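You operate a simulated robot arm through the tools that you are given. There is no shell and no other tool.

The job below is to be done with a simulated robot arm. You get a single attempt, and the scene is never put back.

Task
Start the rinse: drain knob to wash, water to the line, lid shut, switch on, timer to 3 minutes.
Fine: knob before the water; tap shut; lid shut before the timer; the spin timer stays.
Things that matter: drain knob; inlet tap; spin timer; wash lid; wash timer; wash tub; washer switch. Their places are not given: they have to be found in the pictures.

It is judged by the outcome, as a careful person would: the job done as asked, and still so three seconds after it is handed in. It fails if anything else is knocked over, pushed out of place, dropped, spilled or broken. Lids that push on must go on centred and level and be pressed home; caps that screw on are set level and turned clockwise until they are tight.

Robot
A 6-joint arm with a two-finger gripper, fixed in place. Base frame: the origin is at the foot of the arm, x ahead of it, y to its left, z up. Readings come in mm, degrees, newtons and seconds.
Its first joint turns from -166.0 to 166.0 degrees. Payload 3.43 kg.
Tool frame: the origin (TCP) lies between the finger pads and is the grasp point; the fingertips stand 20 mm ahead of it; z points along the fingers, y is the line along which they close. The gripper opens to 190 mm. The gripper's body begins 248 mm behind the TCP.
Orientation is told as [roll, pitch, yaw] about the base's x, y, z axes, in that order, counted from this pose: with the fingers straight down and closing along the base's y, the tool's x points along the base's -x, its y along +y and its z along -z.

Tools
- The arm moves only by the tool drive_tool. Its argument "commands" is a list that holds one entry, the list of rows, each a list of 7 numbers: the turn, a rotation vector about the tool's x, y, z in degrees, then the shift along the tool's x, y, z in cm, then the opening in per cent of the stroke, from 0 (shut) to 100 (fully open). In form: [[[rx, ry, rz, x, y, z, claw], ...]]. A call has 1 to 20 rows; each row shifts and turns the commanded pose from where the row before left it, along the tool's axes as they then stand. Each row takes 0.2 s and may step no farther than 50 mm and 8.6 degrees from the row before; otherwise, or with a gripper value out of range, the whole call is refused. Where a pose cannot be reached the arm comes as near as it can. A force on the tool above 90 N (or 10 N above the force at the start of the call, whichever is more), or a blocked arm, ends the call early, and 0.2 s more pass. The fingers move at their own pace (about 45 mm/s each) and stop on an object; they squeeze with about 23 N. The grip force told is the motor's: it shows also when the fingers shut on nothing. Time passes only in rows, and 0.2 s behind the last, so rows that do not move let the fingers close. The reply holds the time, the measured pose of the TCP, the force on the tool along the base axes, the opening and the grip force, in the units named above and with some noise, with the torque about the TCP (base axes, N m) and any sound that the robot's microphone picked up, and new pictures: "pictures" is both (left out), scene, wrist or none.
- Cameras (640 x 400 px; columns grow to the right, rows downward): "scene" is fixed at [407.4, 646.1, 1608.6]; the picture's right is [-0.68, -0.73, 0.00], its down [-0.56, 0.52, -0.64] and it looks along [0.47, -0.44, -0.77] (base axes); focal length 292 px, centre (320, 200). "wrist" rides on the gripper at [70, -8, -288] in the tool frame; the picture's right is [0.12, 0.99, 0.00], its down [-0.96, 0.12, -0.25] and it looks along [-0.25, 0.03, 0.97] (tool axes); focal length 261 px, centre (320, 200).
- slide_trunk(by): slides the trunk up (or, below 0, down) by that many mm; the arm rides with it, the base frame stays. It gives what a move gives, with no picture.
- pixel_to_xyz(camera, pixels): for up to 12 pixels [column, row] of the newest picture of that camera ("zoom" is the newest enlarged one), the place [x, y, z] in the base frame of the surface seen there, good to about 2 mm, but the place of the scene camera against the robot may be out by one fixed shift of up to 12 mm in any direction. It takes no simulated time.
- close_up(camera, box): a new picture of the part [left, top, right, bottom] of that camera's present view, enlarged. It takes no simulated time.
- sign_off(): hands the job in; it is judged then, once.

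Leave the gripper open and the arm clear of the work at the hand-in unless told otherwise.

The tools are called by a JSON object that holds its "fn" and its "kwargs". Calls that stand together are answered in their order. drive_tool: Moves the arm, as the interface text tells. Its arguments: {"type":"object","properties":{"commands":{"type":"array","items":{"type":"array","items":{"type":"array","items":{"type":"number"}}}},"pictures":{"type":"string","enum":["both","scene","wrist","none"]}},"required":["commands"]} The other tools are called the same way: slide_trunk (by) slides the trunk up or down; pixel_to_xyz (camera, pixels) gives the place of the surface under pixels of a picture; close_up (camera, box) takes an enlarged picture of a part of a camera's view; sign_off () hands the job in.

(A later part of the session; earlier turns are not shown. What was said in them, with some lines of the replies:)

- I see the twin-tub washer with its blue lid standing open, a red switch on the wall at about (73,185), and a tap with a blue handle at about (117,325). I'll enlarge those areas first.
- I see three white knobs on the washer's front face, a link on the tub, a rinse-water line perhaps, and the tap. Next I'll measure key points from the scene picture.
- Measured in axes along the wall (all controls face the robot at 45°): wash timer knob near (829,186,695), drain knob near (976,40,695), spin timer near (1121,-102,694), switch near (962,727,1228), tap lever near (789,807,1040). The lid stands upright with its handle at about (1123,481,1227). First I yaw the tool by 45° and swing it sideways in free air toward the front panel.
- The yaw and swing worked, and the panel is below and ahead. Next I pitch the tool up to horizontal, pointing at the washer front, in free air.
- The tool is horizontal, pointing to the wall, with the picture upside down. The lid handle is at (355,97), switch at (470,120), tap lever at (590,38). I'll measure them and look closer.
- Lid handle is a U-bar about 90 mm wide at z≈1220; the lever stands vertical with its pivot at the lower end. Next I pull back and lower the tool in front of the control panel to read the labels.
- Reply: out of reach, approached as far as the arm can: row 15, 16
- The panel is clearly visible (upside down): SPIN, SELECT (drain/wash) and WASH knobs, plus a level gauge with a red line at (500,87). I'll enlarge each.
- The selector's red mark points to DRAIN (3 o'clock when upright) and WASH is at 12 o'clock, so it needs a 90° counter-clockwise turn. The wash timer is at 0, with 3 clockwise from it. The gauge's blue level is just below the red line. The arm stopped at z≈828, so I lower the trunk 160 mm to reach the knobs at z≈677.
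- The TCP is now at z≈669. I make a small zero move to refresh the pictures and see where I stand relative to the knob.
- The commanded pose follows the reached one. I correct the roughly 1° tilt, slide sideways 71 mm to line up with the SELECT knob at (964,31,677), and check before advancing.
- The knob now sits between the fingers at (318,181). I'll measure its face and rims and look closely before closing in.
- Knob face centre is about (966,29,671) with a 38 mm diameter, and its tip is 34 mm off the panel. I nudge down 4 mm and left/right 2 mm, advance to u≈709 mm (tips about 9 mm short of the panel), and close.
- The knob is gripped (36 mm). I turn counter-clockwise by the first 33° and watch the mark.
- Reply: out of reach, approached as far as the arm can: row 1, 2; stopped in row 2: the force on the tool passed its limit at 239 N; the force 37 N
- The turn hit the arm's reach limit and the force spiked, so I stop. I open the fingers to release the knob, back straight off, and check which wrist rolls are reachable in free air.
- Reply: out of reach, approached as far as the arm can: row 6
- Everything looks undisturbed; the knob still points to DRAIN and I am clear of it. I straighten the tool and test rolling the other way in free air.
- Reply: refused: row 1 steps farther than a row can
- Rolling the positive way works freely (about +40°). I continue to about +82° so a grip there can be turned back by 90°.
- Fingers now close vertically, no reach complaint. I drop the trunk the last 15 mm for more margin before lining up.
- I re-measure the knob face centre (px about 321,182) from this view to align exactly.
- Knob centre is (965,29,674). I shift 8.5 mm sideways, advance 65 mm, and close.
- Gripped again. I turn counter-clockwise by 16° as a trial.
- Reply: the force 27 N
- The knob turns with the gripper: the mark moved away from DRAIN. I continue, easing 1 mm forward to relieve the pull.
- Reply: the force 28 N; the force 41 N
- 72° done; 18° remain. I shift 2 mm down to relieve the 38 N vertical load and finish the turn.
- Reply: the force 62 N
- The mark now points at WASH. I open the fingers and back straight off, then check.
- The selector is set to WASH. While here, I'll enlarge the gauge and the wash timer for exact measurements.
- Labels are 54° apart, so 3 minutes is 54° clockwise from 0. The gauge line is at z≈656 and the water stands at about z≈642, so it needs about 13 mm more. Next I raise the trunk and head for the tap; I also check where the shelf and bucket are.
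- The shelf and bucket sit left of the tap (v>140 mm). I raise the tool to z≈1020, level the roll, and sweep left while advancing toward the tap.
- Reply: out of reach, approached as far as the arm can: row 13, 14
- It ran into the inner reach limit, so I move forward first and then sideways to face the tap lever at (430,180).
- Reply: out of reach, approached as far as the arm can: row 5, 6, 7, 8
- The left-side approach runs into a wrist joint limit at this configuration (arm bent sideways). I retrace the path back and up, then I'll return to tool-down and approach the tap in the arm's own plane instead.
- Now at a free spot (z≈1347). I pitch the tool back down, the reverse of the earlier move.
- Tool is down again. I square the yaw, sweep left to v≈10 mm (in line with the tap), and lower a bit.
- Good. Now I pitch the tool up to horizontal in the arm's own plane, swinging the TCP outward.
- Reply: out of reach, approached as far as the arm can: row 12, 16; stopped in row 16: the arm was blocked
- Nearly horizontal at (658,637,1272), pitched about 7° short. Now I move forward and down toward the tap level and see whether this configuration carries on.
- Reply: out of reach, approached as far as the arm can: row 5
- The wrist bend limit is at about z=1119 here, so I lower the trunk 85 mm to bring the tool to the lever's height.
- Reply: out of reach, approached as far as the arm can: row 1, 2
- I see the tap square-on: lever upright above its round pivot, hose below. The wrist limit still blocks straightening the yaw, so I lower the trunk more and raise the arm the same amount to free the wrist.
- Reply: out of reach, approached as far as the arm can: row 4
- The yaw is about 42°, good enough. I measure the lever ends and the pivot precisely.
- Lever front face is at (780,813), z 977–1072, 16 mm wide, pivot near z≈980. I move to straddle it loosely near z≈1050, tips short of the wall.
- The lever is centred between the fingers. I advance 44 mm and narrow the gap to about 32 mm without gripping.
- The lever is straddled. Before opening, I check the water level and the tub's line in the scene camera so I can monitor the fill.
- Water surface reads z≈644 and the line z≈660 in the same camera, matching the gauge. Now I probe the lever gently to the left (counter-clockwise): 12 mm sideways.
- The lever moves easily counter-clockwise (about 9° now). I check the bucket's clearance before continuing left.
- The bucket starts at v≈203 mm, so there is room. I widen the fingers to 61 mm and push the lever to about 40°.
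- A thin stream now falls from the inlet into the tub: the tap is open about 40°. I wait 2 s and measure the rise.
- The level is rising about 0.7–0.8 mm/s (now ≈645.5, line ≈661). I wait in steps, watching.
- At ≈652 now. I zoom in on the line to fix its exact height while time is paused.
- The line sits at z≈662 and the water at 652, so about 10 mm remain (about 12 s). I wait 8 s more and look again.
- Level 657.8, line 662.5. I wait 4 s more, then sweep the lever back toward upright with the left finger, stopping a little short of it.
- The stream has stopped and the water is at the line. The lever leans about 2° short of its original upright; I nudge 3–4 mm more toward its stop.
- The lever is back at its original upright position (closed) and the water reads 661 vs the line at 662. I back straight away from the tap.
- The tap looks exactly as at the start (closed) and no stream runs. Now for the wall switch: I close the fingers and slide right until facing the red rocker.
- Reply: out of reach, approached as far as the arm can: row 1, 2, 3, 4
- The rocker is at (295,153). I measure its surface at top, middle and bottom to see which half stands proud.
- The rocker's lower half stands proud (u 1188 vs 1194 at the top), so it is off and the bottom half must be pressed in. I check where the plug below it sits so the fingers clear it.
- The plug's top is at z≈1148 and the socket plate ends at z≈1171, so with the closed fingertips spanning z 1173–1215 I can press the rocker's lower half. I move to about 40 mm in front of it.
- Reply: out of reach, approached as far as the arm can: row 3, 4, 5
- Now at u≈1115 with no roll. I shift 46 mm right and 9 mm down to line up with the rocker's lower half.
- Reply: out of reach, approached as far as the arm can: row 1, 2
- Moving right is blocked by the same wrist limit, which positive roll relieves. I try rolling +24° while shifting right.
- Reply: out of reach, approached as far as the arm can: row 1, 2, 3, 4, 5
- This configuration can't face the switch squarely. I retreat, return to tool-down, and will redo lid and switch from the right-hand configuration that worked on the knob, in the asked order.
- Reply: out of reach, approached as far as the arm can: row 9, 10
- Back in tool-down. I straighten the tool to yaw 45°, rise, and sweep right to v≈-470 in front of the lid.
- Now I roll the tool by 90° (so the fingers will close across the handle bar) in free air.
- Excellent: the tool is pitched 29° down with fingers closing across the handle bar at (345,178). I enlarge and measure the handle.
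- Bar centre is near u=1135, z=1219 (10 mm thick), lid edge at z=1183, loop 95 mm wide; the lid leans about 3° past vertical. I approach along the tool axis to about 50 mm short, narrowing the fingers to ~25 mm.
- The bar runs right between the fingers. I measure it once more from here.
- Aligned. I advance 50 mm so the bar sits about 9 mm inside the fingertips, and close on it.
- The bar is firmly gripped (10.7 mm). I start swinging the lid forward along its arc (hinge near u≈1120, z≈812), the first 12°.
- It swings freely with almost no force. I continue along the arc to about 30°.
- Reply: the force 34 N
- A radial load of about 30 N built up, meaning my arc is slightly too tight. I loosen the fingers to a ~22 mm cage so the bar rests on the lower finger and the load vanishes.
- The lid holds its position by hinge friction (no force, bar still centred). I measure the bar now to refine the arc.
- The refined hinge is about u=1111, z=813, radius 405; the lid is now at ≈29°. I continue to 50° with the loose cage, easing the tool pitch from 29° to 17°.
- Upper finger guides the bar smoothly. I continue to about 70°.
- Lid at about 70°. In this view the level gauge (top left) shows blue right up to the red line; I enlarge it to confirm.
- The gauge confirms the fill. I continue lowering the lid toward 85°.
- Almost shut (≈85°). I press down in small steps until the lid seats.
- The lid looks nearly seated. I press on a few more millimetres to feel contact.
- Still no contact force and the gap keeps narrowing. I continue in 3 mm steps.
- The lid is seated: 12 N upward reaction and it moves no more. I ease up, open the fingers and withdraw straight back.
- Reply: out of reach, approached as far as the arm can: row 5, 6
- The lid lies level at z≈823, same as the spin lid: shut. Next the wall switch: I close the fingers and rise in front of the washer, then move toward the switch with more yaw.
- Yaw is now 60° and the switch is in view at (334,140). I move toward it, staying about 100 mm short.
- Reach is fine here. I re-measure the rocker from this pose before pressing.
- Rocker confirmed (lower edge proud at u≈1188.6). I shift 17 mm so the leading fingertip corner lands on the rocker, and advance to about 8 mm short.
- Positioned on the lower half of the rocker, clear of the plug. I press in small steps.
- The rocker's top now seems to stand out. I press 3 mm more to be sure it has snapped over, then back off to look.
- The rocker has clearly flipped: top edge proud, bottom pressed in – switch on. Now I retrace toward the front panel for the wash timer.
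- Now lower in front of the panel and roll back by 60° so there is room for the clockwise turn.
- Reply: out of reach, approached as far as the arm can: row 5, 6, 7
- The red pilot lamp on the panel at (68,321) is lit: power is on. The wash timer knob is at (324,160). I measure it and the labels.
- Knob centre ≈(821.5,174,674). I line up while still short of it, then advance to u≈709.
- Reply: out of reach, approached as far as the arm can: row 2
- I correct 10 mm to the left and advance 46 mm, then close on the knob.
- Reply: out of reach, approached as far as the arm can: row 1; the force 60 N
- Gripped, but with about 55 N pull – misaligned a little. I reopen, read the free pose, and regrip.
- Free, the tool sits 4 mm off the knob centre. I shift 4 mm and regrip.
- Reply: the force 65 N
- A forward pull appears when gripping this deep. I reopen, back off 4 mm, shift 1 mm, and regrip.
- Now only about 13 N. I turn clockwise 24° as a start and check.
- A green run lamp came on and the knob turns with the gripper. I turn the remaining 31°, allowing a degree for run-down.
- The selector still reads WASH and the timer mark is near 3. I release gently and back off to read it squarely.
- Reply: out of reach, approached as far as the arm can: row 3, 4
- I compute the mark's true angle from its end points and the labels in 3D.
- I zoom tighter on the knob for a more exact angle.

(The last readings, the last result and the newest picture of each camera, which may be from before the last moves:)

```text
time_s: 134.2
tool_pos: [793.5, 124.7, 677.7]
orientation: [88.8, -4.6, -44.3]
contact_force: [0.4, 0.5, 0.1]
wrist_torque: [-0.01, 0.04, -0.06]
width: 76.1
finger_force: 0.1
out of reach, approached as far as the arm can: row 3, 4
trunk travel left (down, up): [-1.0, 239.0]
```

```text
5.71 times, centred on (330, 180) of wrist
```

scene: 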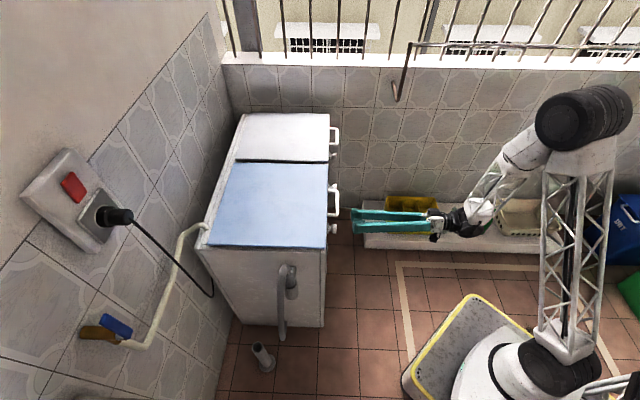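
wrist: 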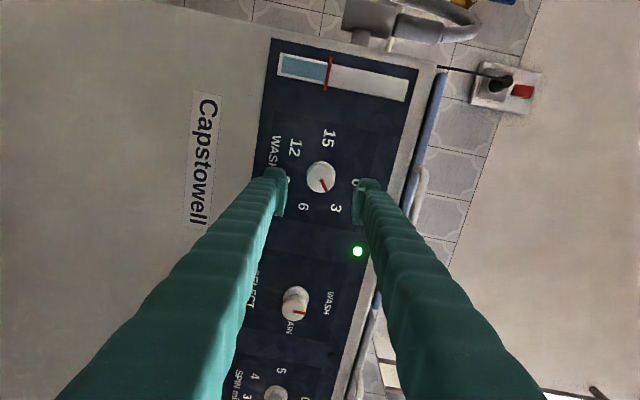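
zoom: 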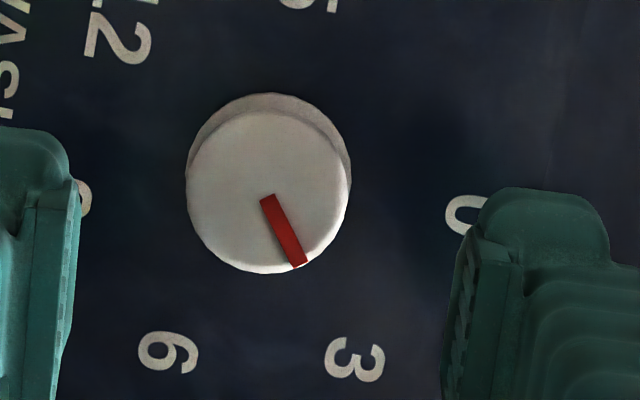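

I sample many points along the red mark to fit its direction.

{"fn": "pixel_to_xyz", "kwargs": {"camera": "zoom", "pixels": [[267, 198], [268, 200], [270, 204], [272, 208], [274, 212], [277, 217], [290, 244], [292, 248], [294, 252], [296, 256], [298, 260], [300, 263]]}}

{"fn": "pixel_to_xyz", "kwargs": {"camera": "zoom", "pixels": [[188, 190], [348, 190], [268, 112], [268, 270], [210, 130], [325, 250], [210, 250], [325, 130], [268, 190], [240, 190], [296, 190], [268, 160]]}}

```text
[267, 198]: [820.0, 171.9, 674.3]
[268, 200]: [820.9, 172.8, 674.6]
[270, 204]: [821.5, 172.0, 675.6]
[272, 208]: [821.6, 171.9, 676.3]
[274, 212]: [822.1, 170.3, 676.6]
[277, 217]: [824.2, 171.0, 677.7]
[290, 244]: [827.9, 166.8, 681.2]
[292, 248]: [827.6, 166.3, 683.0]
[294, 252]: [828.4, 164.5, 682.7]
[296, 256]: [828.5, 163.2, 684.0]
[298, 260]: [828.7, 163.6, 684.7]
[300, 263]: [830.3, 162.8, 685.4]
```

```text
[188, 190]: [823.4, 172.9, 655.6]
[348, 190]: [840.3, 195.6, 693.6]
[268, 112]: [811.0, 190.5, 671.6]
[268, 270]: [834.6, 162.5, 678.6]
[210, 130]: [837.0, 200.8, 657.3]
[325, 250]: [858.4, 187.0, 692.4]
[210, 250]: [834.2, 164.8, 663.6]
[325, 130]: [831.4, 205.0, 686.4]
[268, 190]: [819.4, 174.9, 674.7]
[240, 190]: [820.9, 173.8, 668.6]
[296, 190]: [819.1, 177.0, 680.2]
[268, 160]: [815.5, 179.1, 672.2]
```

The mark fits 52–53°, i.e. on 3 minutes within measuring error. I withdraw back and up, gripper open, and take a last look.

{"fn": "drive_tool", "kwargs": {"commands": [[[0, 0, 0, 0, 3, -2.5, 50], [0, 0, 0, 0, 3.5, -3, 50], [0, 0, 0, 0, 3.5, -3, 50], [0, 0, 0, 0, 3.5, -3, 50]]], "pictures": "both"}}

{"fn": "close_up", "kwargs": {"camera": "wrist", "box": [200, 0, 440, 400]}}

{"fn": "close_up", "kwargs": {"camera": "scene", "box": [40, 100, 360, 360]}}

```text
time_s: 135.2
tool_pos: [716.9, 47.6, 816.7]
orientation: [88.8, -4.6, -44.5]
contact_force: [0.4, -0.6, -0.1]
wrist_torque: [0.08, -0.08, 0.11]
width: 94.9
finger_force: 0.1
out of reach, approached as far as the arm can: row 1, 2
trunk travel left (down, up): [-1.0, 239.0]
```

scene: 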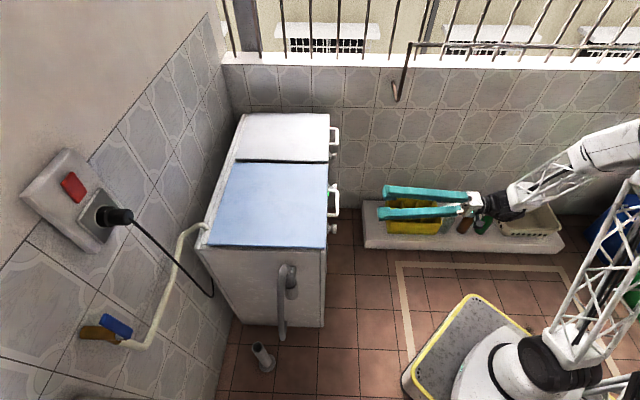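
wrist: 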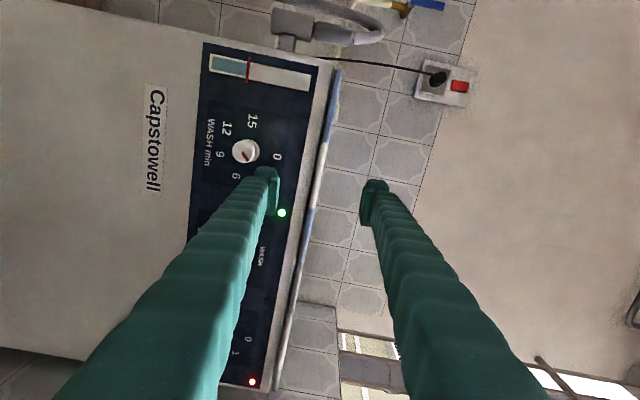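

```text
1.00 times, centred on (320, 200) of wrist (not enlarged: the box is as wide or as high as the picture)
```

zoom: 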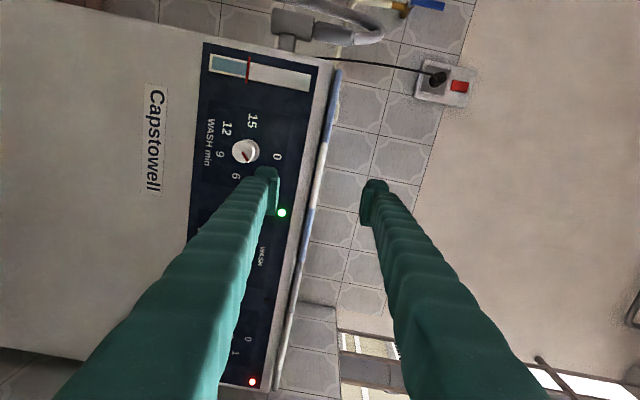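

```text
1.54 times, centred on (200, 230) of scene
```

zoom: 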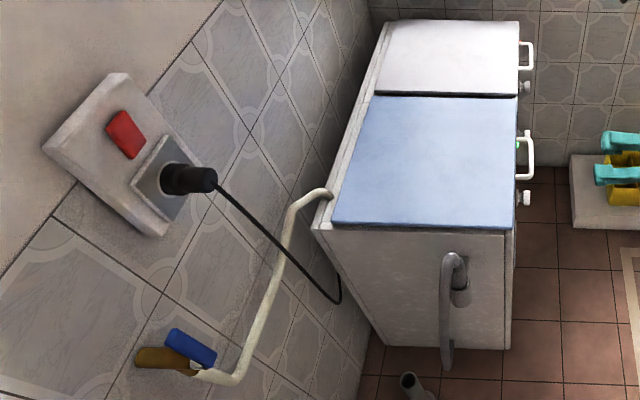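

Final check: selector on WASH, gauge at the red line, tap lever upright, lid level and shut, switch flipped on with the red lamp lit, green run lamp lit, wash timer at 3. The spin timer was never touched. The arm is clear and the gripper open, so I hand in.

{"fn": "sign_off", "kwargs": {}}

```text
The job is handed in.
```

The rinse is running and the job is handed in. The red power lamp and green run lamp were both lit at the last look.

- **Drain knob:** turned from DRAIN to WASH before any water went in.
- **Water:** filled to within about 1 mm of the tub's line, and the front gauge shows it right at the red mark.
- **Tap:** closed again, with the lever back upright and no stream.
- **Lid:** lowered by its handle and pressed until it seated. It sits level with the spin lid.
- **Switch:** on.
- **Wash timer:** set to 3 minutes after the lid was shut. Its mark measured 52–53° from zero, and 3 minutes is at 54°. It has been counting down since.
- **Spin timer:** not touched.

My first try at the drain knob hit the arm's reach limit, with a brief force spike of 239 N. I let go and re-gripped, and I saw no damage or shift in the pictures. Nothing else was knocked or spilled that I could see. The arm is clear with the gripper open.
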